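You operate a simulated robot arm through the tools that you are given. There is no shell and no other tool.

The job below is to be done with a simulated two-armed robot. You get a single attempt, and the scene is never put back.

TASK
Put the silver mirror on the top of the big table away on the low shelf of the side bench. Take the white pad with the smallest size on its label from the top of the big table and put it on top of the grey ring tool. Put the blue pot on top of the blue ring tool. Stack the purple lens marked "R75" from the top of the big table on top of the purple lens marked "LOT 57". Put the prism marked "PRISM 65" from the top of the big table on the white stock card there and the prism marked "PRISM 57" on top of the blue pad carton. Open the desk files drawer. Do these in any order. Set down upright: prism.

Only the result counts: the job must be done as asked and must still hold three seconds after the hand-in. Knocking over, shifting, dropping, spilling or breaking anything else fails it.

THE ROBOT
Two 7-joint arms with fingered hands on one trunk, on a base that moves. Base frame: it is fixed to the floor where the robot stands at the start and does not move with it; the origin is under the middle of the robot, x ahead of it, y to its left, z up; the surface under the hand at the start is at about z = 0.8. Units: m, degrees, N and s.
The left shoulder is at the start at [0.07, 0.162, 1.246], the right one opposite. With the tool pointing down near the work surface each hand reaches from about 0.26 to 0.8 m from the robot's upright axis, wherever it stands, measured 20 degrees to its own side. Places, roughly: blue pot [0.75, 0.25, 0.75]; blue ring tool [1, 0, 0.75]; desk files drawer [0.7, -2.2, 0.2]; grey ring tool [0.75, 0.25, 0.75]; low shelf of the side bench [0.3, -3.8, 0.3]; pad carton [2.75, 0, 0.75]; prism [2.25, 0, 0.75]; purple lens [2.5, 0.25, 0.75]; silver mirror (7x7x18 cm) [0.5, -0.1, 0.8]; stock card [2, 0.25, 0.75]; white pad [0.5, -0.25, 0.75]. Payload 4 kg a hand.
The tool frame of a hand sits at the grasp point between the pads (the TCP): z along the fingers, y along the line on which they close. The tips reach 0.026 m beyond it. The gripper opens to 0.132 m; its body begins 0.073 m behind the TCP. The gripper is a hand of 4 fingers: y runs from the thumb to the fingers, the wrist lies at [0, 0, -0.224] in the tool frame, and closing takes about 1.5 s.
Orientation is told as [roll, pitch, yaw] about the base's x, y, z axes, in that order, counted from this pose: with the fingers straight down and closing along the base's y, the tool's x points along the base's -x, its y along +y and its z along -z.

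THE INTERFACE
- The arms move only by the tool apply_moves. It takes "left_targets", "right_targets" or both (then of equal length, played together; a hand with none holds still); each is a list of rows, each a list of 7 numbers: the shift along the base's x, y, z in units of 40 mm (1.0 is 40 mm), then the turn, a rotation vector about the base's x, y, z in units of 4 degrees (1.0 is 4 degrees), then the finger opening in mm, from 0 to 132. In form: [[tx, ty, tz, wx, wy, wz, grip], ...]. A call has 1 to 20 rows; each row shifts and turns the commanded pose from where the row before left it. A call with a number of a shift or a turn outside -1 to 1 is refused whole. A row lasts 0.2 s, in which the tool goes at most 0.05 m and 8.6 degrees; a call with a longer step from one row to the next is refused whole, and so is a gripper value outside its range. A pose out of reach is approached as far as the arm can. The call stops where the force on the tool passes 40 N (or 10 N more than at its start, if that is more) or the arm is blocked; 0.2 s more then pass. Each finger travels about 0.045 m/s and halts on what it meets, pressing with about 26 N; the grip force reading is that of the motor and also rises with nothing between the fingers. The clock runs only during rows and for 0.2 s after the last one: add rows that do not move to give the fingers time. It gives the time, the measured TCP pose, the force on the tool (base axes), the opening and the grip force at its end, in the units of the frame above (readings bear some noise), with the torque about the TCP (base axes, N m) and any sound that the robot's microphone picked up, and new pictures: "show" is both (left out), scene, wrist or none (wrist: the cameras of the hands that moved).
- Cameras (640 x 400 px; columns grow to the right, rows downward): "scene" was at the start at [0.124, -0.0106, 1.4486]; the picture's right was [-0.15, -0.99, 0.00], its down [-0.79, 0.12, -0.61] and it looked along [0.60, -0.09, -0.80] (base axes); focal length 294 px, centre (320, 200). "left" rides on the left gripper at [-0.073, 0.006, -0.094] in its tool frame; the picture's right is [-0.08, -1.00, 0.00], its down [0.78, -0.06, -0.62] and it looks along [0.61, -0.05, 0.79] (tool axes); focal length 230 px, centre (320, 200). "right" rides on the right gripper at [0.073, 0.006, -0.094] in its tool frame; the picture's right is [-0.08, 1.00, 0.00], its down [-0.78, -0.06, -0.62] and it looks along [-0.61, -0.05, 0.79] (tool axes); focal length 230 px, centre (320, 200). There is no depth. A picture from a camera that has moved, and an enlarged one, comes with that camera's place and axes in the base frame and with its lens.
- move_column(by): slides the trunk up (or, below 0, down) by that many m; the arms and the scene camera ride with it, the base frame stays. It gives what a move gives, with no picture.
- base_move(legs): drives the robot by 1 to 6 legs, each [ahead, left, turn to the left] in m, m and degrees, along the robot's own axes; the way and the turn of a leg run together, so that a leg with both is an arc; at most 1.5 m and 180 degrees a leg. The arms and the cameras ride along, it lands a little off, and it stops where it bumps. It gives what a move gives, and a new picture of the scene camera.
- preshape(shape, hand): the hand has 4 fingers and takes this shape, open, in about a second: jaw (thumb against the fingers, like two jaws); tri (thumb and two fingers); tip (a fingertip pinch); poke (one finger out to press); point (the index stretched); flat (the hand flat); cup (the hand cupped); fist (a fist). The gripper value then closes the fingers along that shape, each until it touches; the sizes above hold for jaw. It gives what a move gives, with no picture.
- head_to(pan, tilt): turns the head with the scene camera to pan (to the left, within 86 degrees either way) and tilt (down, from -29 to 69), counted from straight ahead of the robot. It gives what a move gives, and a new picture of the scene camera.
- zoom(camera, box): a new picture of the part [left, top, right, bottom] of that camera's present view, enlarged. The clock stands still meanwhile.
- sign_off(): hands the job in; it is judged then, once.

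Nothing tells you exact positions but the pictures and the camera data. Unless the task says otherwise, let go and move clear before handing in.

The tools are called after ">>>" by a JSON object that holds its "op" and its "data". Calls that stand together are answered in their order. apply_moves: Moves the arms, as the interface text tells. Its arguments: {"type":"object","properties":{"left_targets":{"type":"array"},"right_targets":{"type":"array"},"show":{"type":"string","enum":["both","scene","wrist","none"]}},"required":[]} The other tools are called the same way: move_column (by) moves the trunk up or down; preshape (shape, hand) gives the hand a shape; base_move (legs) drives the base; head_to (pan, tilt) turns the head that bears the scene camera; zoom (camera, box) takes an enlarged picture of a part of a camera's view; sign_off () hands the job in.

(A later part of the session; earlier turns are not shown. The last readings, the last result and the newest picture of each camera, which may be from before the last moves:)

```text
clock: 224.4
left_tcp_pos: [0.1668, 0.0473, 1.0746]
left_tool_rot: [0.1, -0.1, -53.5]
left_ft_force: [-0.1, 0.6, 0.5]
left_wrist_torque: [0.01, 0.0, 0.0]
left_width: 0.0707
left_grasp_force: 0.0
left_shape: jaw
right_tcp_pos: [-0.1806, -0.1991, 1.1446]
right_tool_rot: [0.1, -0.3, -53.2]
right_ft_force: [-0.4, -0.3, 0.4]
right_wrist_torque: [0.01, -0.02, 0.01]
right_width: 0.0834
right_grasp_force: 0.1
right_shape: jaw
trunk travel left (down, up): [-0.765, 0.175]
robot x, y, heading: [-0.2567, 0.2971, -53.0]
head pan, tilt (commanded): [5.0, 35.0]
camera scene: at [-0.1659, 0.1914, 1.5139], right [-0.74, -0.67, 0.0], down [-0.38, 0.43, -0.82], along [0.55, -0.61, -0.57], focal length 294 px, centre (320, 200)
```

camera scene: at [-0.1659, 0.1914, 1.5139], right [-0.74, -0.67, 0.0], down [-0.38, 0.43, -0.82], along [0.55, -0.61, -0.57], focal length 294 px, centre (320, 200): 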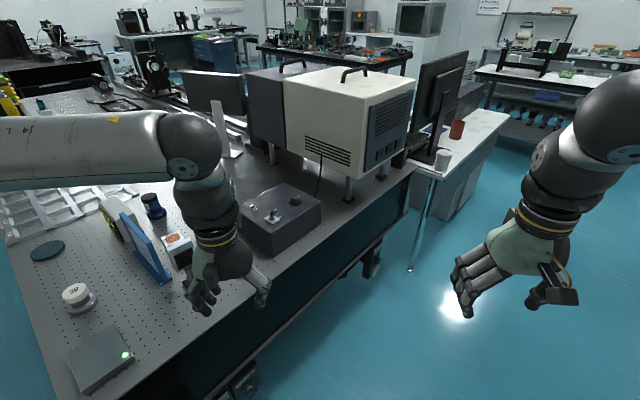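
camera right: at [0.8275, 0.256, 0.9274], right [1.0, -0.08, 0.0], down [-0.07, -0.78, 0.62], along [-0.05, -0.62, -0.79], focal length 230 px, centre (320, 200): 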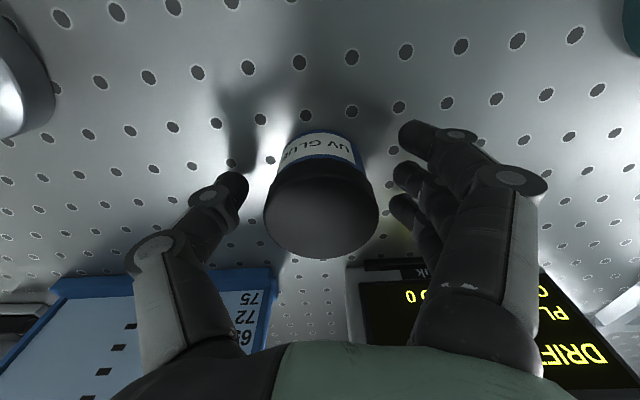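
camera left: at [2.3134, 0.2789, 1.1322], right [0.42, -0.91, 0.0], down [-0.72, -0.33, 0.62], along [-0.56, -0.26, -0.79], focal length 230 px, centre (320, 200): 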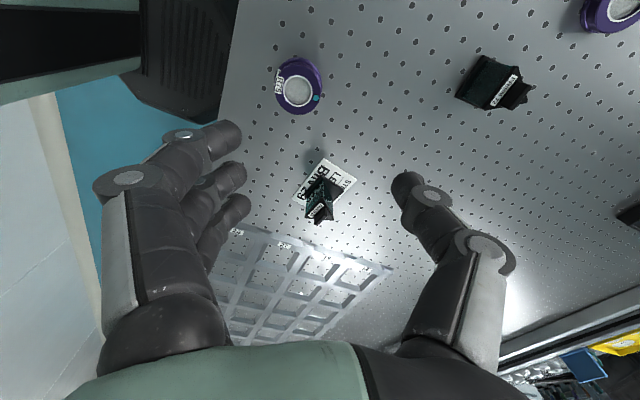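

Heading -53 as wanted. I'll edge left and ahead to bring the mirror into the left arm's range.

>>> {"op": "base_move", "data": {"legs": [[0, 0.16, 0], [0.07, 0, 0]]}}

>>> {"op": "head_to", "data": {"pan": 20, "tilt": 50}}

>>> {"op": "zoom", "data": {"camera": "left", "box": [0, 0, 640, 400]}}

```text
clock: 226.4
left_tcp_pos: [0.3319, 0.0923, 1.0769]
left_tool_rot: [-0.1, -0.3, -53.2]
left_ft_force: [0.6, 0.0, -0.5]
left_wrist_torque: [-0.07, -0.01, 0.0]
left_width: 0.071
left_grasp_force: 0.0
left_shape: jaw
right_tcp_pos: [-0.0176, -0.1535, 1.1457]
right_tool_rot: [0.2, -0.4, -53.2]
right_ft_force: [0.5, -0.3, 0.7]
right_wrist_torque: [-0.02, -0.05, -0.01]
right_width: 0.0832
right_grasp_force: 0.0
right_shape: jaw
trunk travel left (down, up): [-0.765, 0.175]
robot x, y, heading: [-0.0913, 0.3394, -53.1]
head pan, tilt (commanded): [5.0, 35.0]
camera scene: at [-0.0026, 0.2372, 1.5146], right [-0.75, -0.67, 0.0], down [-0.38, 0.43, -0.82], along [0.55, -0.61, -0.57], focal length 294 px, centre (320, 200)
```

scene: 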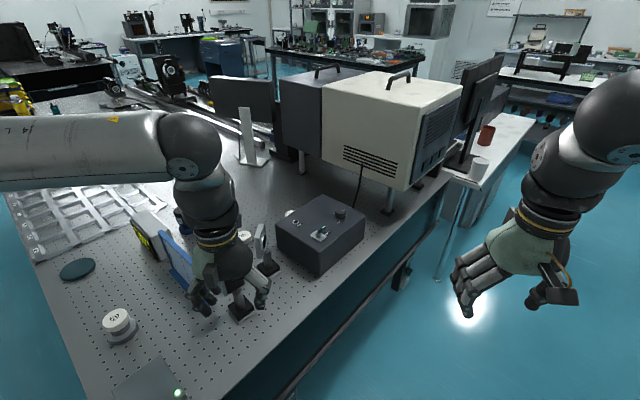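

```text
clock: 227.2
left_tcp_pos: [0.3362, 0.0884, 1.0742]
left_tool_rot: [0.0, 0.0, -53.4]
left_ft_force: [-0.5, 0.1, 0.2]
left_wrist_torque: [0.03, -0.03, 0.0]
left_width: 0.0707
left_grasp_force: 0.1
left_shape: jaw
right_tcp_pos: [-0.0123, -0.1585, 1.143]
right_tool_rot: [0.1, -0.1, -53.2]
right_ft_force: [0.3, 0.0, -0.4]
right_wrist_torque: [0.04, 0.04, -0.02]
right_width: 0.0835
right_grasp_force: 0.1
right_shape: jaw
trunk travel left (down, up): [-0.765, 0.175]
robot x, y, heading: [-0.088, 0.3379, -53.4]
head pan, tilt (commanded): [20.0, 50.0]
camera scene: at [0.0094, 0.2549, 1.492], right [-0.55, -0.84, 0.0], down [-0.64, 0.42, -0.64], along [0.54, -0.35, -0.77], focal length 294 px, centre (320, 200)
```

scene: 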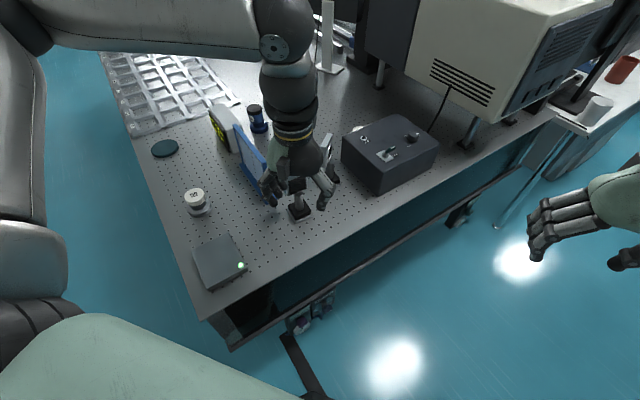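

```text
1.00 times, centred on (320, 200) of left (not enlarged: the box is as wide or as high as the picture)
camera zoom: at [0.3847, 0.0329, 1.1673], right [-0.75, -0.66, 0.0], down [-0.52, 0.59, 0.62], along [-0.41, 0.47, -0.79], focal length 230 px, centre (320, 200)
```

zoom: 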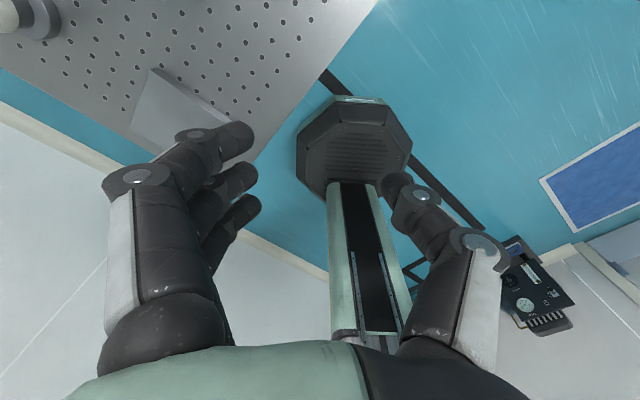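

Now I'll tilt the hand 40 degrees about its closing axis in free space, so its camera will look straight down.

>>> {"op": "apply_moves", "data": {"left_targets": [[0, 0, 0.2, -0.803, -0.596, 0, 60], [0, 0, 0.2, -0.803, -0.596, 0, 60], [0, 0, 0.2, -0.803, -0.596, 0, 60], [0, 0, 0.2, -0.803, -0.596, 0, 60], [0, 0, 0.2, -0.803, -0.596, 0, 60], [0, 0, 0.2, -0.803, -0.596, 0, 60], [0, 0, 0.2, -0.803, -0.596, 0, 60], [0, 0, 0.2, -0.803, -0.596, 0, 60], [0, 0, 0, -0.803, -0.596, 0, 60], [0, 0, 0, -0.803, -0.596, 0, 60], [0, 0, 0, 0, 0, 0, 60]], "show": "both"}}

```text
clock: 229.6
left_tcp_pos: [0.3471, 0.0612, 1.1429]
left_tool_rot: [0.0, -39.9, -53.4]
left_ft_force: [0.0, -1.0, -0.2]
left_wrist_torque: [0.02, -0.01, 0.01]
left_width: 0.0611
left_grasp_force: 0.0
left_shape: jaw
left hand out of reach, approached as far as the arm can: row 8, 9, 10
right_tcp_pos: [-0.0136, -0.1579, 1.1448]
right_tool_rot: [0.1, -0.3, -53.3]
right_ft_force: [-0.5, -0.1, -0.6]
right_wrist_torque: [-0.02, -0.01, -0.01]
right_width: 0.0834
right_grasp_force: 0.0
right_shape: jaw
trunk travel left (down, up): [-0.765, 0.175]
robot x, y, heading: [-0.0856, 0.3379, -53.3]
head pan, tilt (commanded): [20.0, 50.0]
camera scene: at [0.0076, 0.257, 1.4922], right [-0.55, -0.84, 0.0], down [-0.64, 0.42, -0.64], along [0.54, -0.35, -0.77], focal length 294 px, centre (320, 200)
camera left: at [0.3496, 0.0684, 1.2606], right [-0.77, -0.64, 0.05], down [-0.64, 0.77, -0.03], along [-0.02, -0.06, -1.0], focal length 230 px, centre (320, 200)
```

scene: 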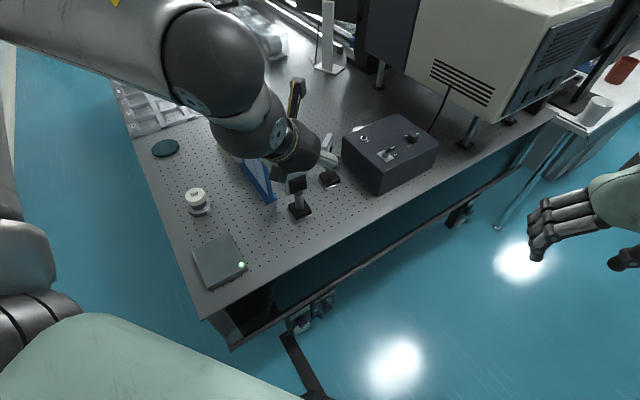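
left: 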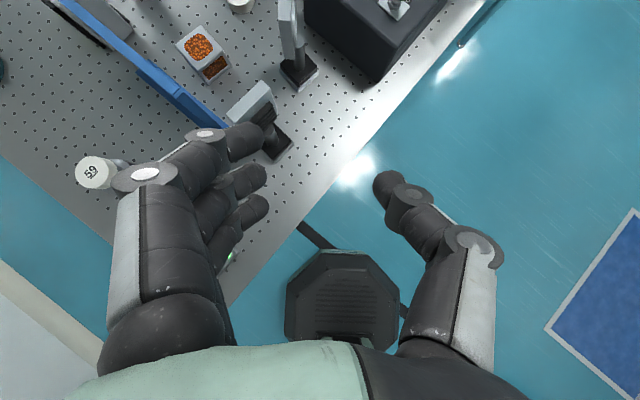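

The hand is tilted and its camera looks straight down; the mirror plate appears edge-on, aligned with the hand. Moving above it at z of about 1.10.

>>> {"op": "apply_moves", "data": {"left_targets": [[0.675, -0.643, 0, 0, 0, 0, 60], [0.675, -0.643, 0, 0, 0, 0, 60], [0.675, -0.643, 0, 0, 0, 0, 60], [0.675, -0.643, 0, 0, 0, 0, 60], [0.675, -0.643, -0.2, 0, 0, 0, 60], [0.675, -0.643, -0.2, 0, 0, 0, 60], [0.675, -0.643, -0.2, 0, 0, 0, 60], [0, 0, 0, 0, 0, 0, 60]], "show": "both"}}

>>> {"op": "zoom", "data": {"camera": "left", "box": [200, 80, 440, 300]}}

>>> {"op": "zoom", "data": {"camera": "scene", "box": [230, 100, 390, 230]}}

```text
clock: 231.4
left_tcp_pos: [0.5363, -0.1171, 1.1167]
left_tool_rot: [0.0, -40.2, -53.4]
left_ft_force: [0.0, -0.3, -0.4]
left_wrist_torque: [-0.01, -0.01, -0.04]
left_width: 0.0608
left_grasp_force: 0.1
left_shape: jaw
right_tcp_pos: [-0.0138, -0.1574, 1.1448]
right_tool_rot: [0.1, -0.2, -53.2]
right_ft_force: [-0.2, -0.7, 0.1]
right_wrist_torque: [-0.01, -0.02, 0.01]
right_width: 0.0835
right_grasp_force: 0.0
right_shape: jaw
trunk travel left (down, up): [-0.765, 0.175]
robot x, y, heading: [-0.0846, 0.3395, -53.3]
head pan, tilt (commanded): [20.0, 50.0]
camera scene: at [0.0073, 0.2574, 1.4923], right [-0.55, -0.84, 0.0], down [-0.64, 0.42, -0.64], along [0.54, -0.35, -0.77], focal length 294 px, centre (320, 200)
camera left: at [0.5391, -0.1108, 1.2357], right [-0.77, -0.64, 0.05], down [-0.64, 0.77, -0.03], along [-0.02, -0.06, -1.0], focal length 230 px, centre (320, 200)
```

scene: 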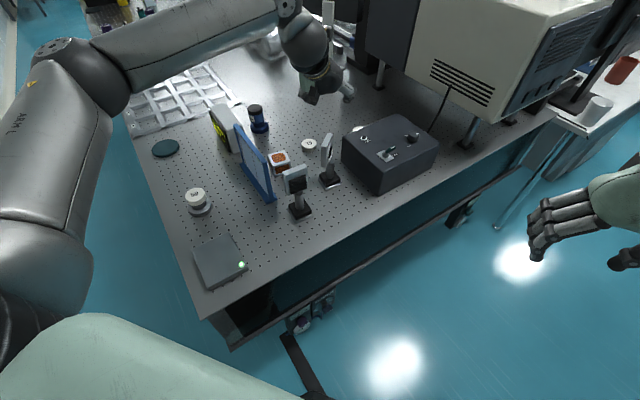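
left: 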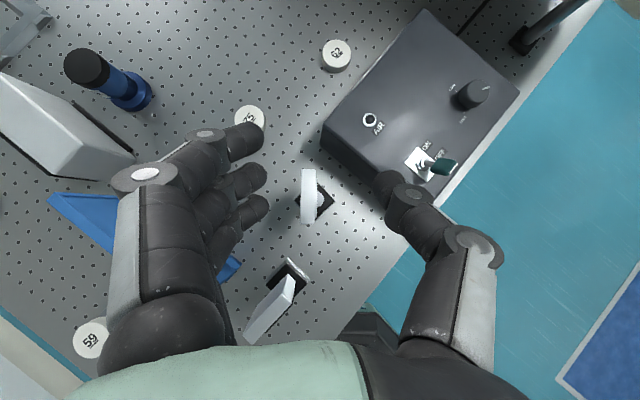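

```text
1.82 times, centred on (320, 190) of left
camera zoom: at [0.5391, -0.1108, 1.2357], right [-0.77, -0.64, 0.05], down [-0.64, 0.77, -0.03], along [-0.02, -0.06, -1.0], focal length 418 px, centre (320, 218)
```

zoom: 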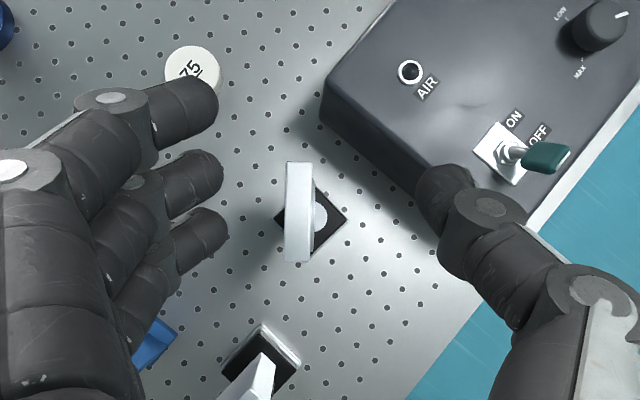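

```text
3.08 times, centred on (310, 165) of scene
camera zoom: at [0.0073, 0.2574, 1.4923], right [-0.55, -0.84, 0.0], down [-0.64, 0.42, -0.64], along [0.54, -0.35, -0.77], focal length 905 px, centre (351, 308)
```

zoom: 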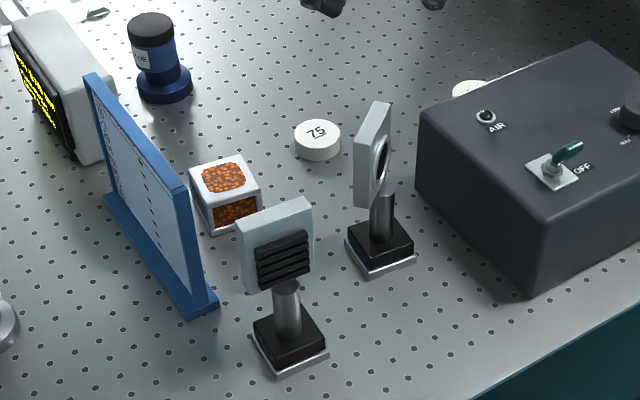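

The plate (16 mm thick, 61 mm long) is between thumb and fingers, about 6 mm toward the finger side and turned 3.5 degrees. Correcting and descending partway.

>>> {"op": "apply_moves", "data": {"left_targets": [[0.18, 0, -0.4, 0, 0, 0.875, 60], [0, 0, -0.8, 0, 0, 0, 60], [0, 0, -0.8, 0, 0, 0, 60], [0, 0, -0.3, 0, 0, 0, 60], [0, 0, 0, 0, 0, 0, 60]], "show": "none"}}

>>> {"op": "zoom", "data": {"camera": "left", "box": [200, 80, 440, 300]}}

>>> {"op": "zoom", "data": {"camera": "scene", "box": [230, 60, 390, 230]}}

```text
clock: 232.6
left_tcp_pos: [0.5433, -0.1184, 1.0242]
left_tool_rot: [-0.1, -40.0, -49.9]
left_ft_force: [-0.4, -0.4, -0.3]
left_wrist_torque: [0.0, 0.01, 0.0]
left_width: 0.0607
left_grasp_force: 0.1
left_shape: jaw
right_tcp_pos: [-0.0133, -0.1564, 1.1449]
right_tool_rot: [0.2, -0.2, -53.2]
right_ft_force: [0.6, 0.5, -0.5]
right_wrist_torque: [-0.01, -0.02, 0.0]
right_width: 0.0835
right_grasp_force: 0.1
right_shape: jaw
trunk travel left (down, up): [-0.765, 0.175]
robot x, y, heading: [-0.0859, 0.3361, -52.9]
head pan, tilt (commanded): [20.0, 50.0]
```

```text
1.82 times, centred on (320, 190) of left
camera zoom: at [0.5463, -0.1112, 1.1426], right [-0.72, -0.69, 0.05], down [-0.69, 0.72, -0.03], along [-0.01, -0.06, -1.0], focal length 418 px, centre (320, 218)
```

zoom: 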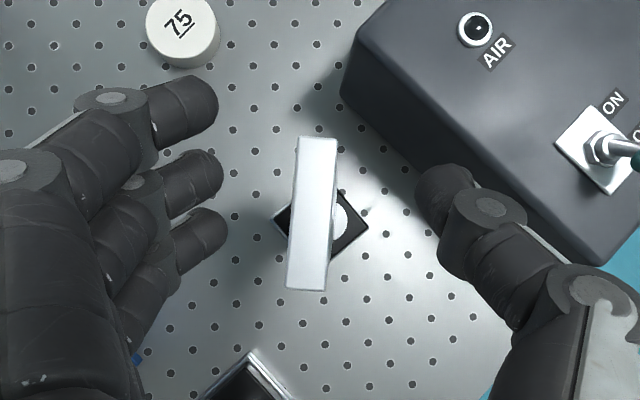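

```text
2.35 times, centred on (310, 145) of scene
camera zoom: at [0.0076, 0.2568, 1.4922], right [-0.55, -0.84, 0.0], down [-0.64, 0.42, -0.64], along [0.54, -0.35, -0.77], focal length 692 px, centre (344, 329)
```

zoom: 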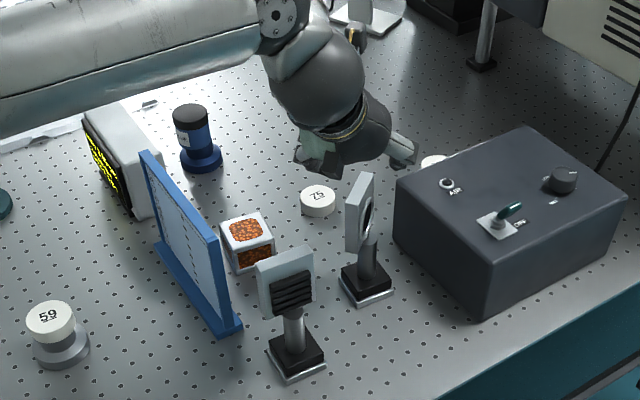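

Well aligned now. Descending the rest of the way around the plate.

>>> {"op": "apply_moves", "data": {"left_targets": [[0.04, -0.02, -0.6, 0, 0, 0, 60], [0, 0, -0.6, 0, 0, 0, 60], [0, 0, -0.55, 0, 0, 0, 60], [0, 0, 0, 0, 0, 0, 60]], "show": "none"}}

>>> {"op": "zoom", "data": {"camera": "left", "box": [200, 80, 440, 300]}}

>>> {"op": "zoom", "data": {"camera": "scene", "box": [230, 60, 390, 230]}}

```text
clock: 233.6
left_tcp_pos: [0.5463, -0.1186, 0.956]
left_tool_rot: [-0.1, -40.1, -49.8]
left_ft_force: [-0.8, 0.2, 0.0]
left_wrist_torque: [-0.02, -0.03, 0.03]
left_width: 0.0606
left_grasp_force: 0.1
left_shape: jaw
right_tcp_pos: [-0.0139, -0.1574, 1.1446]
right_tool_rot: [0.1, -0.2, -53.2]
right_ft_force: [-0.5, 0.3, -0.1]
right_wrist_torque: [0.01, 0.01, 0.0]
right_width: 0.0835
right_grasp_force: 0.0
right_shape: jaw
trunk travel left (down, up): [-0.765, 0.175]
robot x, y, heading: [-0.086, 0.3361, -52.9]
head pan, tilt (commanded): [20.0, 50.0]
```

```text
1.82 times, centred on (320, 190) of left
camera zoom: at [0.5492, -0.1123, 1.0752], right [-0.73, -0.69, 0.05], down [-0.69, 0.72, -0.03], along [-0.01, -0.06, -1.0], focal length 418 px, centre (320, 218)
```

zoom: 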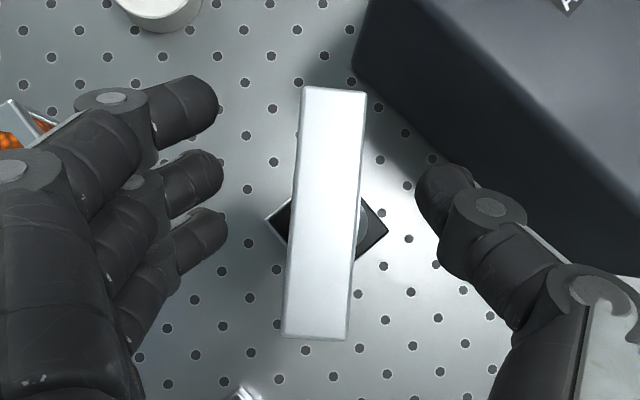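

```text
2.35 times, centred on (310, 145) of scene
camera zoom: at [0.0077, 0.2567, 1.4922], right [-0.55, -0.84, 0.0], down [-0.64, 0.42, -0.64], along [0.54, -0.35, -0.77], focal length 692 px, centre (344, 329)
```

zoom: 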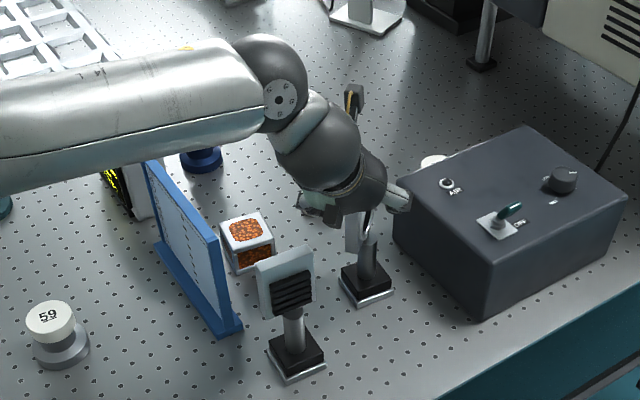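

The plate is centred between thumb and fingers. A few millimetres lower, then close.

>>> {"op": "apply_moves", "data": {"left_targets": [[0, 0, -0.15, 0, 0, 0, 60], [0, 0, 0, 0, 0, 0, 40], [0, 0, 0, 0, 0, 0, 28], [0, 0, 0, 0, 0, 0, 18], [0, 0, 0, 0, 0, 0, 10], [0, 0, 0, 0, 0, 0, 4], [0, 0, 0, 0, 0, 0, 2], [0, 0, 0, 0, 0, 0, 2]], "show": "none"}}

>>> {"op": "zoom", "data": {"camera": "left", "box": [200, 80, 440, 300]}}

>>> {"op": "zoom", "data": {"camera": "scene", "box": [270, 100, 370, 200]}}

```text
clock: 235.4
left_tcp_pos: [0.5482, -0.1203, 0.9511]
left_tool_rot: [0.0, -40.1, -49.9]
left_ft_force: [0.2, 0.5, 0.7]
left_wrist_torque: [0.03, 0.0, 0.0]
left_width: 0.0148
left_grasp_force: 26.1
left_shape: jaw
right_tcp_pos: [-0.0131, -0.1579, 1.1435]
right_tool_rot: [0.1, -0.2, -53.3]
right_ft_force: [-0.5, 0.2, -0.1]
right_wrist_torque: [-0.02, -0.03, -0.01]
right_width: 0.0836
right_grasp_force: 0.1
right_shape: jaw
trunk travel left (down, up): [-0.765, 0.175]
robot x, y, heading: [-0.0884, 0.3393, -53.3]
head pan, tilt (commanded): [20.0, 50.0]
```

```text
1.82 times, centred on (320, 190) of left
camera zoom: at [0.5488, -0.1133, 1.0688], right [-0.72, -0.69, 0.05], down [-0.69, 0.72, -0.03], along [-0.01, -0.06, -1.0], focal length 418 px, centre (320, 218)
```

zoom: 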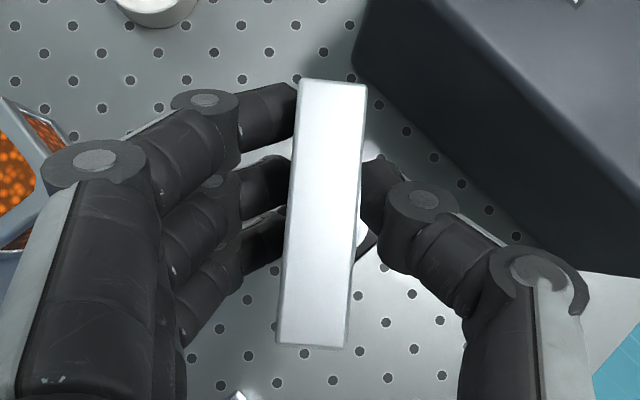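

```text
4.00 times, centred on (320, 150) of scene
camera zoom: at [0.008, 0.2564, 1.4922], right [-0.55, -0.84, 0.0], down [-0.64, 0.42, -0.64], along [0.54, -0.35, -0.77], focal length 1176 px, centre (320, 400)
```

zoom: 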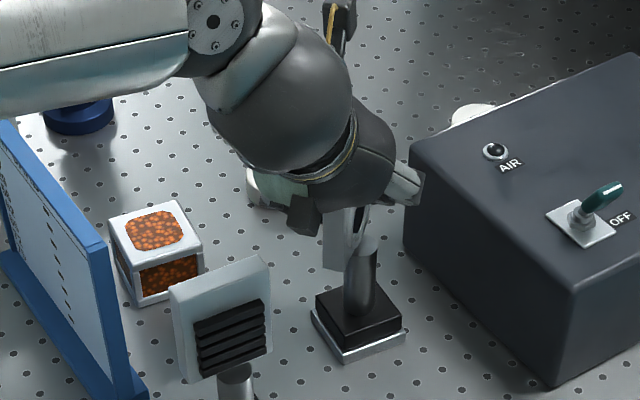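

Solid grip on the plate (15 mm, 26 N), mirror unmoved. Lifting straight up.

>>> {"op": "apply_moves", "data": {"left_targets": [[0, 0, 0.2, 0, 0, 0, 2], [0, 0, 0.4, 0, 0, 0, 2], [0, 0, 0.7, 0, 0, 0, 2], [0, 0, 0, 0, 0, 0, 2]], "show": "none"}}

>>> {"op": "zoom", "data": {"camera": "scene", "box": [250, 80, 390, 220]}}

>>> {"op": "zoom", "data": {"camera": "left", "box": [200, 80, 440, 300]}}

```text
clock: 236.4
left_tcp_pos: [0.548, -0.1217, 1.0001]
left_tool_rot: [-0.1, -40.0, -49.9]
left_ft_force: [-0.1, -0.2, -5.3]
left_wrist_torque: [0.05, -0.01, 0.01]
left_width: 0.0147
left_grasp_force: 26.0
left_shape: jaw
right_tcp_pos: [-0.0122, -0.1576, 1.144]
right_tool_rot: [0.1, 0.0, -53.2]
right_ft_force: [-0.4, -0.1, -1.1]
right_wrist_torque: [0.0, -0.02, -0.01]
right_width: 0.0836
right_grasp_force: 0.1
right_shape: jaw
trunk travel left (down, up): [-0.765, 0.175]
robot x, y, heading: [-0.0839, 0.3396, -52.9]
head pan, tilt (commanded): [20.0, 50.0]
```

```text
2.86 times, centred on (320, 150) of scene
camera zoom: at [0.0088, 0.256, 1.4921], right [-0.55, -0.84, 0.0], down [-0.64, 0.42, -0.64], along [0.54, -0.35, -0.77], focal length 840 px, centre (320, 343)
```

zoom: 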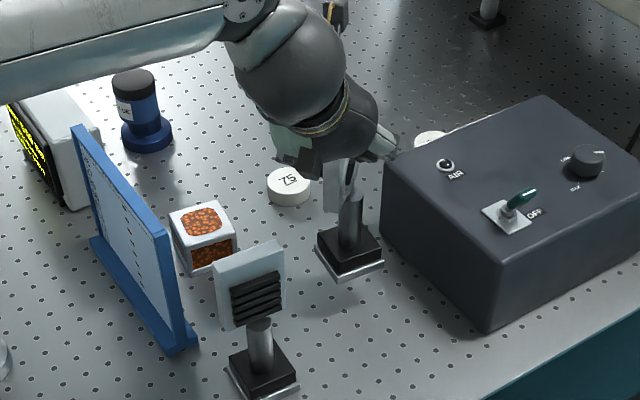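

```text
1.82 times, centred on (320, 190) of left
camera zoom: at [0.5495, -0.1147, 1.1191], right [-0.72, -0.69, 0.05], down [-0.69, 0.72, -0.03], along [-0.01, -0.06, -1.0], focal length 418 px, centre (320, 218)
```

zoom: 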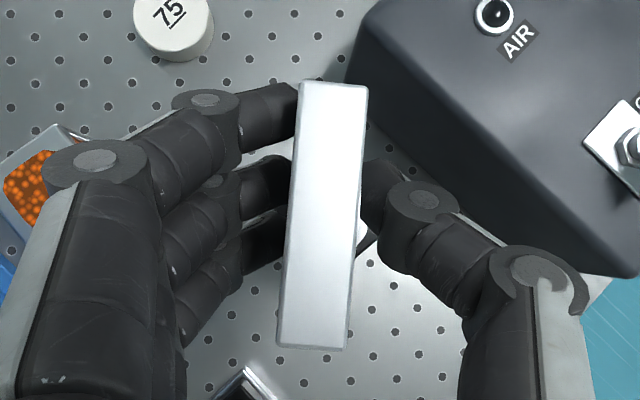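

The mirror (0.54 kg) hangs upright and steady. I'll raise it well above everything, then back away.

>>> {"op": "apply_moves", "data": {"left_targets": [[0, 0, 0.6, 0, 0, 0, 2], [0, 0, 0.6, 0, 0, 0, 2], [0, 0, 0, 0, 0, 0, 2]], "show": "none"}}

>>> {"op": "move_column", "data": {"by": 0.14}}

>>> {"op": "base_move", "data": {"legs": [[-0.4, 0, 0]]}}

```text
clock: 237.2
left_tcp_pos: [0.5502, -0.1189, 1.0473]
left_tool_rot: [0.0, -40.0, -50.0]
left_ft_force: [0.3, 0.2, -4.7]
left_wrist_torque: [0.01, -0.03, -0.02]
left_width: 0.0146
left_grasp_force: 25.3
left_shape: jaw
right_tcp_pos: [-0.0122, -0.1578, 1.1439]
right_tool_rot: [0.2, -0.1, -53.3]
right_ft_force: [0.2, 0.1, -0.3]
right_wrist_torque: [0.01, 0.0, 0.02]
right_width: 0.0833
right_grasp_force: 0.0
right_shape: jaw
trunk travel left (down, up): [-0.765, 0.175]
robot x, y, heading: [-0.089, 0.336, -53.2]
head pan, tilt (commanded): [20.0, 50.0]
```

```text
clock: 238.8
left_tcp_pos: [0.5488, -0.1186, 1.1881]
left_tool_rot: [0.0, -40.0, -49.9]
left_ft_force: [0.1, 0.4, -4.8]
left_wrist_torque: [0.03, -0.05, 0.0]
left_width: 0.0148
left_grasp_force: 26.4
left_shape: jaw
right_tcp_pos: [-0.0123, -0.1579, 1.2836]
right_tool_rot: [0.1, -0.2, -53.1]
right_ft_force: [-0.5, -0.5, 0.0]
right_wrist_torque: [0.0, -0.04, -0.02]
right_width: 0.0834
right_grasp_force: 0.1
right_shape: jaw
trunk travel left (down, up): [-0.905, 0.035]
robot x, y, heading: [-0.0894, 0.341, -53.0]
head pan, tilt (commanded): [20.0, 50.0]
```

```text
clock: 241.3
left_tcp_pos: [0.313, 0.2104, 1.187]
left_tool_rot: [-0.1, -39.9, -48.9]
left_ft_force: [0.2, 0.7, -5.5]
left_wrist_torque: [0.04, -0.03, 0.02]
left_width: 0.0146
left_grasp_force: 26.5
left_shape: jaw
right_tcp_pos: [-0.2474, 0.162, 1.283]
right_tool_rot: [0.1, -0.2, -52.2]
right_ft_force: [-0.8, -0.3, -0.1]
right_wrist_torque: [-0.02, 0.02, 0.0]
right_width: 0.0838
right_grasp_force: 0.0
right_shape: jaw
trunk travel left (down, up): [-0.905, 0.035]
robot x, y, heading: [-0.3342, 0.6598, -52.3]
head pan, tilt (commanded): [20.0, 50.0]
camera scene: at [-0.2329, 0.576, 1.6318], right [-0.53, -0.85, 0.0], down [-0.65, 0.41, -0.64], along [0.54, -0.34, -0.77], focal length 294 px, centre (320, 200)
```

scene: 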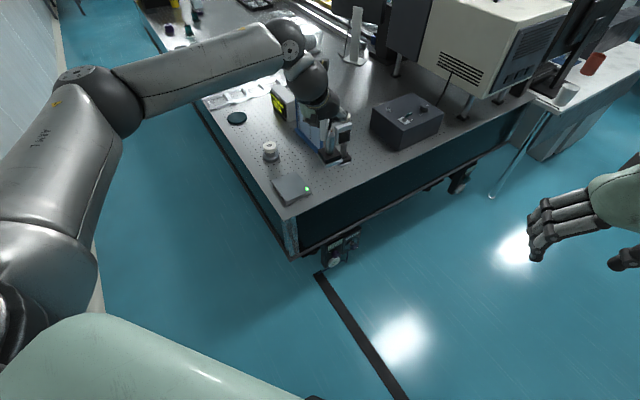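

Mirror secure and everything else undisturbed. Turning to face down the room (heading -90) and driving toward the side bench.

>>> {"op": "base_move", "data": {"legs": [[0, 0, -37.7], [0, -0.1, 0], [1.4, 0, 0]]}}

>>> {"op": "head_to", "data": {"pan": 10, "tilt": 25}}

```text
clock: 250.9
left_tcp_pos: [-0.1098, -1.5111, 1.1888]
left_tool_rot: [0.0, -40.0, -84.2]
left_ft_force: [1.1, -0.8, -4.3]
left_wrist_torque: [0.02, -0.04, 0.0]
left_width: 0.0148
left_grasp_force: 25.5
left_shape: jaw
right_tcp_pos: [-0.5971, -1.2268, 1.2844]
right_tool_rot: [0.0, -0.2, -87.4]
right_ft_force: [-0.4, 0.0, 0.0]
right_wrist_torque: [-0.04, 0.02, -0.04]
right_width: 0.0833
right_grasp_force: 0.0
right_shape: jaw
trunk travel left (down, up): [-0.905, 0.035]
robot x, y, heading: [-0.3762, -0.7773, -87.3]
head pan, tilt (commanded): [20.0, 50.0]
camera scene: at [-0.3463, -0.8961, 1.6322], right [-0.92, -0.38, 0.0], down [-0.29, 0.71, -0.64], along [0.25, -0.59, -0.77], focal length 294 px, centre (320, 200)
```

scene: 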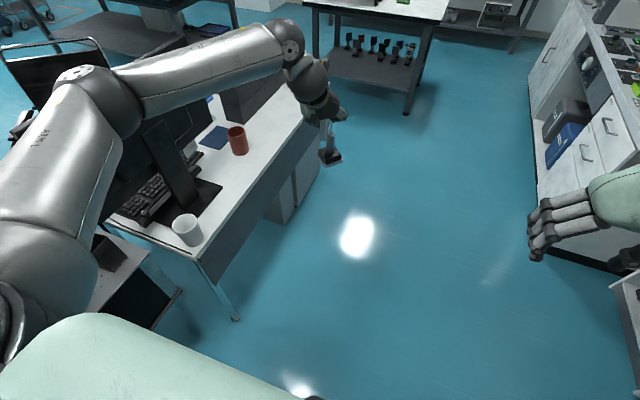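

```text
clock: 251.8
left_tcp_pos: [-0.1111, -1.5116, 1.1878]
left_tool_rot: [0.1, -39.9, -84.3]
left_ft_force: [-0.5, -0.1, -5.1]
left_wrist_torque: [0.01, -0.05, 0.0]
left_width: 0.0148
left_grasp_force: 26.2
left_shape: jaw
right_tcp_pos: [-0.5974, -1.2274, 1.2835]
right_tool_rot: [0.1, 0.0, -87.6]
right_ft_force: [0.1, -0.2, 0.5]
right_wrist_torque: [0.01, -0.01, 0.01]
right_width: 0.0837
right_grasp_force: 0.1
right_shape: jaw
trunk travel left (down, up): [-0.905, 0.035]
robot x, y, heading: [-0.3783, -0.7758, -87.6]
head pan, tilt (commanded): [10.0, 25.0]
camera scene: at [-0.3557, -0.9162, 1.6695], right [-0.98, -0.22, 0.0], down [-0.09, 0.41, -0.91], along [0.2, -0.88, -0.42], focal length 294 px, centre (320, 200)
```

scene: 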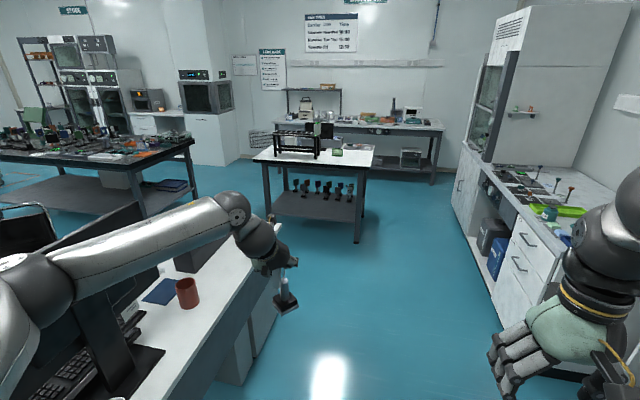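

>>> {"op": "zoom", "data": {"camera": "scene", "box": [240, 120, 390, 250]}}

>>> {"op": "base_move", "data": {"legs": [[0, -0.15, -2.4], [1.0, 0, 0]]}}

```text
3.08 times, centred on (315, 185) of scene
camera zoom: at [-0.3557, -0.9162, 1.6695], right [-0.98, -0.22, 0.0], down [-0.09, 0.41, -0.91], along [0.2, -0.88, -0.42], focal length 905 px, centre (335, 246)
```

zoom: 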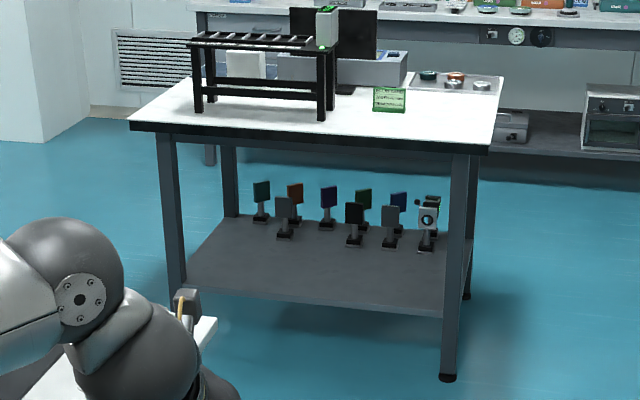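

```text
clock: 258.0
left_tcp_pos: [-0.2769, -2.5151, 1.189]
left_tool_rot: [0.1, -39.9, -85.9]
left_ft_force: [0.4, -1.0, -5.7]
left_wrist_torque: [0.04, -0.06, 0.04]
left_width: 0.0145
left_grasp_force: 26.1
left_shape: jaw
right_tcp_pos: [-0.7529, -2.2166, 1.2841]
right_tool_rot: [0.2, -0.2, -89.2]
right_ft_force: [0.7, 0.7, -0.1]
right_wrist_torque: [0.01, -0.01, 0.0]
right_width: 0.0834
right_grasp_force: 0.1
right_shape: jaw
trunk travel left (down, up): [-0.905, 0.035]
robot x, y, heading: [-0.5228, -1.7689, -89.1]
head pan, tilt (commanded): [10.0, 25.0]
camera scene: at [-0.5035, -1.9126, 1.6697], right [-0.98, -0.19, 0.0], down [-0.08, 0.42, -0.91], along [0.17, -0.89, -0.42], focal length 294 px, centre (320, 200)
```

scene: 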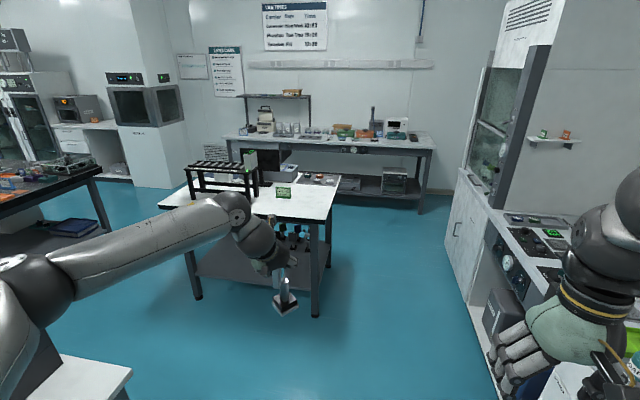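

The shelf top is at about z=0.235, front edge y of about -3.47, free back to y of about -3.93. I'll lower the trunk in open floor so the mirror's base is about 3 cm above shelf level, then drive in.

>>> {"op": "move_column", "data": {"by": -0.7}}

>>> {"op": "head_to", "data": {"pan": 10, "tilt": 15}}

```text
refused: -0.7 is not a number from -0.4 to 0.4
```

```text
clock: 258.7
left_tcp_pos: [-0.2759, -2.5166, 1.1883]
left_tool_rot: [0.0, -39.9, -85.9]
left_ft_force: [0.0, 0.7, -5.0]
left_wrist_torque: [0.03, -0.06, 0.03]
left_width: 0.0148
left_grasp_force: 25.8
left_shape: jaw
right_tcp_pos: [-0.7543, -2.218, 1.2846]
right_tool_rot: [0.1, -0.1, -89.1]
right_ft_force: [-0.1, -0.4, -0.4]
right_wrist_torque: [0.02, -0.01, -0.01]
right_width: 0.0833
right_grasp_force: 0.0
right_shape: jaw
trunk travel left (down, up): [-0.905, 0.035]
robot x, y, heading: [-0.5212, -1.7765, -89.1]
head pan, tilt (commanded): [10.0, 15.0]
camera scene: at [-0.5032, -1.9151, 1.6858], right [-0.98, -0.19, 0.0], down [-0.05, 0.26, -0.97], along [0.18, -0.95, -0.26], focal length 294 px, centre (320, 200)
```

scene: 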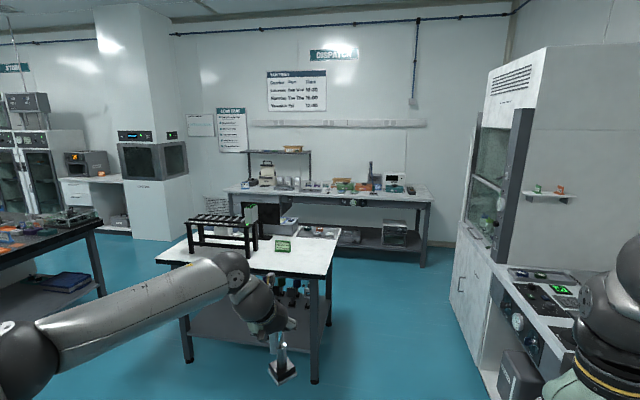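

>>> {"op": "move_column", "data": {"by": -0.4}}

>>> {"op": "move_column", "data": {"by": -0.35}}

>>> {"op": "head_to", "data": {"pan": 15, "tilt": 10}}

```text
clock: 262.5
left_tcp_pos: [-0.2755, -2.5162, 0.7878]
left_tool_rot: [0.0, -40.1, -85.9]
left_ft_force: [-0.6, -1.0, -4.8]
left_wrist_torque: [-0.03, -0.02, 0.04]
left_width: 0.0146
left_grasp_force: 26.1
left_shape: jaw
right_tcp_pos: [-0.7543, -2.2179, 0.8837]
right_tool_rot: [0.1, -0.2, -89.2]
right_ft_force: [0.0, 0.3, 0.3]
right_wrist_torque: [-0.04, 0.01, -0.02]
right_width: 0.0836
right_grasp_force: 0.0
right_shape: jaw
trunk travel left (down, up): [-0.505, 0.435]
robot x, y, heading: [-0.5206, -1.7753, -89.2]
head pan, tilt (commanded): [10.0, 15.0]
```

```text
clock: 265.9
left_tcp_pos: [-0.2767, -2.5165, 0.4378]
left_tool_rot: [0.0, -40.0, -85.9]
left_ft_force: [0.7, -0.7, -5.1]
left_wrist_torque: [0.03, 0.0, 0.02]
left_width: 0.0144
left_grasp_force: 25.6
left_shape: jaw
right_tcp_pos: [-0.7537, -2.2174, 0.5348]
right_tool_rot: [0.0, -0.2, -89.2]
right_ft_force: [0.0, 0.3, 0.5]
right_wrist_torque: [0.02, 0.0, -0.01]
right_width: 0.0834
right_grasp_force: 0.1
right_shape: jaw
trunk travel left (down, up): [-0.155, 0.785]
robot x, y, heading: [-0.5236, -1.7742, -89.0]
head pan, tilt (commanded): [10.0, 15.0]
```

```text
clock: 266.6
left_tcp_pos: [-0.2775, -2.5164, 0.4379]
left_tool_rot: [0.1, -39.9, -85.9]
left_ft_force: [0.0, -1.0, -5.2]
left_wrist_torque: [0.04, -0.04, 0.01]
left_width: 0.0146
left_grasp_force: 25.9
left_shape: jaw
right_tcp_pos: [-0.7548, -2.216, 0.535]
right_tool_rot: [0.1, -0.2, -89.2]
right_ft_force: [-0.3, -0.3, 0.2]
right_wrist_torque: [-0.01, -0.02, 0.03]
right_width: 0.0836
right_grasp_force: 0.0
right_shape: jaw
trunk travel left (down, up): [-0.155, 0.785]
robot x, y, heading: [-0.522, -1.7727, -89.1]
head pan, tilt (commanded): [15.0, 10.0]
camera scene: at [-0.4955, -1.9122, 0.9439], right [-0.96, -0.27, 0.0], down [-0.05, 0.17, -0.98], along [0.27, -0.95, -0.17], focal length 294 px, centre (320, 200)
```

scene: 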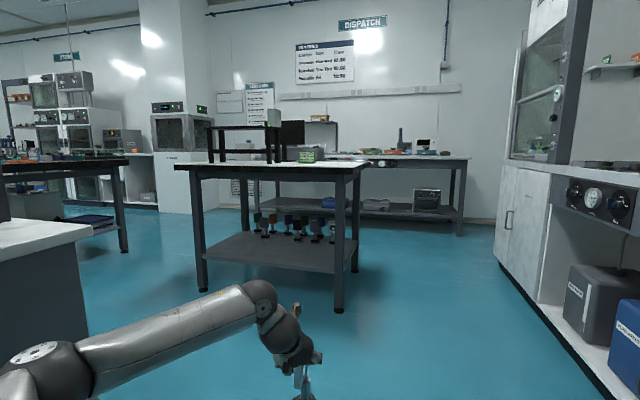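

Mirror base is now at about z=0.287 and the shelf at 0.24. I'll drive ahead in the open lane, shift left, and check alignment before inserting.

>>> {"op": "base_move", "data": {"legs": [[0.72, 0, 0], [0, 0.37, 0]]}}

>>> {"op": "head_to", "data": {"pan": 15, "tilt": 20}}

```text
clock: 272.5
left_tcp_pos: [0.091, -3.2388, 0.4372]
left_tool_rot: [0.0, -40.0, -86.0]
left_ft_force: [0.4, -1.0, -5.0]
left_wrist_torque: [0.03, -0.07, -0.05]
left_width: 0.0146
left_grasp_force: 25.8
left_shape: jaw
right_tcp_pos: [-0.3863, -2.9399, 0.5352]
right_tool_rot: [0.1, -0.2, -89.2]
right_ft_force: [0.7, -0.1, 1.3]
right_wrist_torque: [-0.02, -0.01, 0.0]
right_width: 0.0834
right_grasp_force: 0.1
right_shape: jaw
trunk travel left (down, up): [-0.155, 0.785]
robot x, y, heading: [-0.1535, -2.4959, -89.1]
head pan, tilt (commanded): [15.0, 10.0]
camera scene: at [-0.1277, -2.6347, 0.944], right [-0.96, -0.27, 0.0], down [-0.05, 0.17, -0.98], along [0.27, -0.95, -0.17], focal length 294 px, centre (320, 200)
```

scene: 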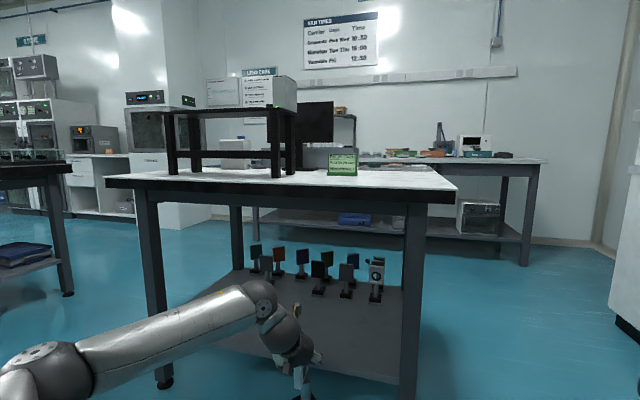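

```text
clock: 273.2
left_tcp_pos: [0.0912, -3.2381, 0.4387]
left_tool_rot: [0.0, -39.9, -86.0]
left_ft_force: [-0.4, -0.2, -5.1]
left_wrist_torque: [-0.01, -0.03, -0.01]
left_width: 0.0146
left_grasp_force: 26.0
left_shape: jaw
right_tcp_pos: [-0.3866, -2.9385, 0.5336]
right_tool_rot: [0.1, -0.1, -89.2]
right_ft_force: [0.1, -0.3, -0.4]
right_wrist_torque: [-0.01, 0.0, 0.02]
right_width: 0.0835
right_grasp_force: 0.1
right_shape: jaw
trunk travel left (down, up): [-0.155, 0.785]
robot x, y, heading: [-0.1537, -2.4953, -89.4]
head pan, tilt (commanded): [15.0, 20.0]
camera scene: at [-0.1278, -2.6348, 0.9277], right [-0.96, -0.27, 0.0], down [-0.09, 0.33, -0.94], along [0.26, -0.9, -0.34], focal length 294 px, centre (320, 200)
```

scene: 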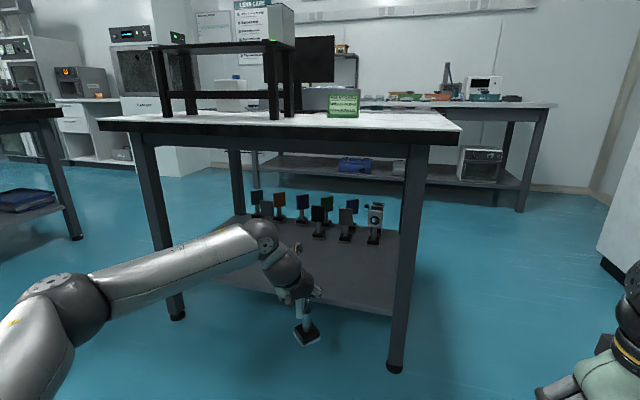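

Clear to insert. Driving ahead so the mirror goes about 11 cm inside the shelf edge.

>>> {"op": "base_move", "data": {"legs": [[0.335, 0, 0]]}}

>>> {"op": "zoom", "data": {"camera": "left", "box": [0, 0, 640, 400]}}

>>> {"op": "zoom", "data": {"camera": "scene", "box": [200, 160, 420, 360]}}

```text
clock: 275.4
left_tcp_pos: [0.1051, -3.5742, 0.4369]
left_tool_rot: [0.0, -39.9, -85.4]
left_ft_force: [0.7, 0.0, -4.9]
left_wrist_torque: [0.02, -0.06, -0.02]
left_width: 0.0145
left_grasp_force: 25.9
left_shape: jaw
right_tcp_pos: [-0.3747, -3.2797, 0.5344]
right_tool_rot: [0.0, -0.1, -88.6]
right_ft_force: [-0.3, 0.8, 0.6]
right_wrist_torque: [0.01, -0.01, 0.02]
right_width: 0.0835
right_grasp_force: 0.1
right_shape: jaw
trunk travel left (down, up): [-0.155, 0.785]
robot x, y, heading: [-0.147, -2.8328, -88.8]
head pan, tilt (commanded): [15.0, 20.0]
camera scene: at [-0.12, -2.9728, 0.9276], right [-0.96, -0.28, 0.0], down [-0.1, 0.33, -0.94], along [0.26, -0.9, -0.34], focal length 294 px, centre (320, 200)
```

scene: 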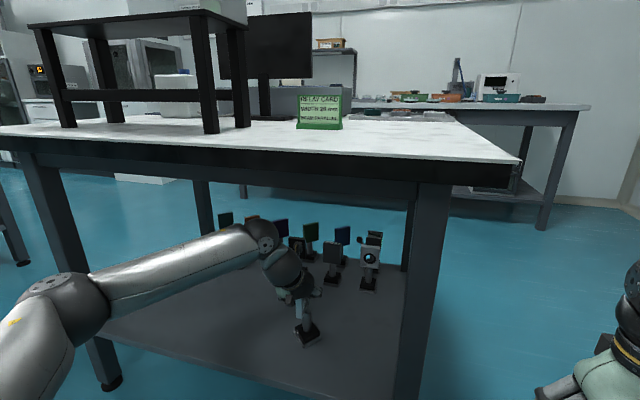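

```text
1.00 times, centred on (320, 200) of left (not enlarged: the box is as wide or as high as the picture)
camera zoom: at [0.1105, -3.5695, 0.5555], right [-0.99, -0.14, 0.05], down [-0.14, 0.99, -0.03], along [-0.05, -0.04, -1.0], focal length 230 px, centre (320, 200)
```

zoom: 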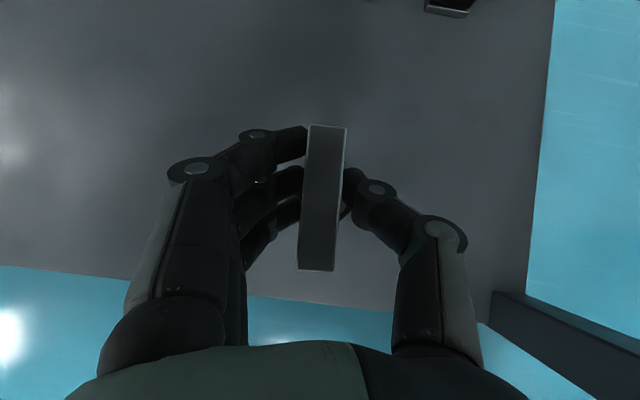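

```text
2.00 times, centred on (310, 260) of scene
camera zoom: at [-0.12, -2.9728, 0.9276], right [-0.96, -0.28, 0.0], down [-0.1, 0.33, -0.94], along [0.26, -0.9, -0.34], focal length 588 px, centre (340, 80)
```

zoom: 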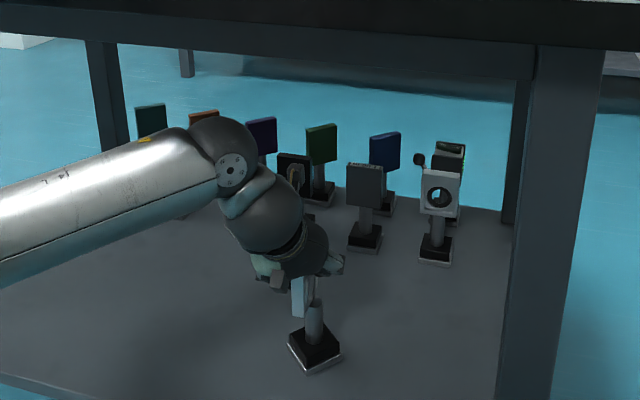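

The mirror hangs over the free front part of the shelf. Lowering with the trunk in small steps until it touches.

>>> {"op": "move_column", "data": {"by": -0.033}}

>>> {"op": "zoom", "data": {"camera": "scene", "box": [260, 240, 360, 360]}}

```text
clock: 276.2
left_tcp_pos: [0.1049, -3.575, 0.4093]
left_tool_rot: [-0.2, -40.4, -85.2]
left_ft_force: [3.6, -4.7, 12.9]
left_wrist_torque: [-0.11, -0.11, 0.02]
left_width: 0.0149
left_grasp_force: 25.9
left_shape: jaw
right_tcp_pos: [-0.376, -3.2788, 0.5025]
right_tool_rot: [0.2, -0.3, -88.7]
right_ft_force: [-0.3, 0.2, -0.9]
right_wrist_torque: [-0.01, 0.0, 0.03]
right_width: 0.0835
right_grasp_force: 0.1
right_shape: jaw
trunk travel left (down, up): [-0.122, 0.818]
robot x, y, heading: [-0.1456, -2.838, -88.6]
head pan, tilt (commanded): [15.0, 20.0]
```

```text
3.33 times, centred on (310, 300) of scene
camera zoom: at [-0.1204, -2.971, 0.8953], right [-0.96, -0.28, 0.0], down [-0.1, 0.33, -0.94], along [0.27, -0.9, -0.34], focal length 980 px, centre (353, -133)
```

zoom: 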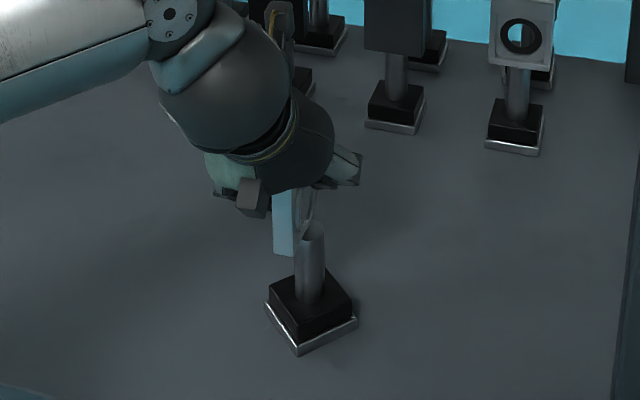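

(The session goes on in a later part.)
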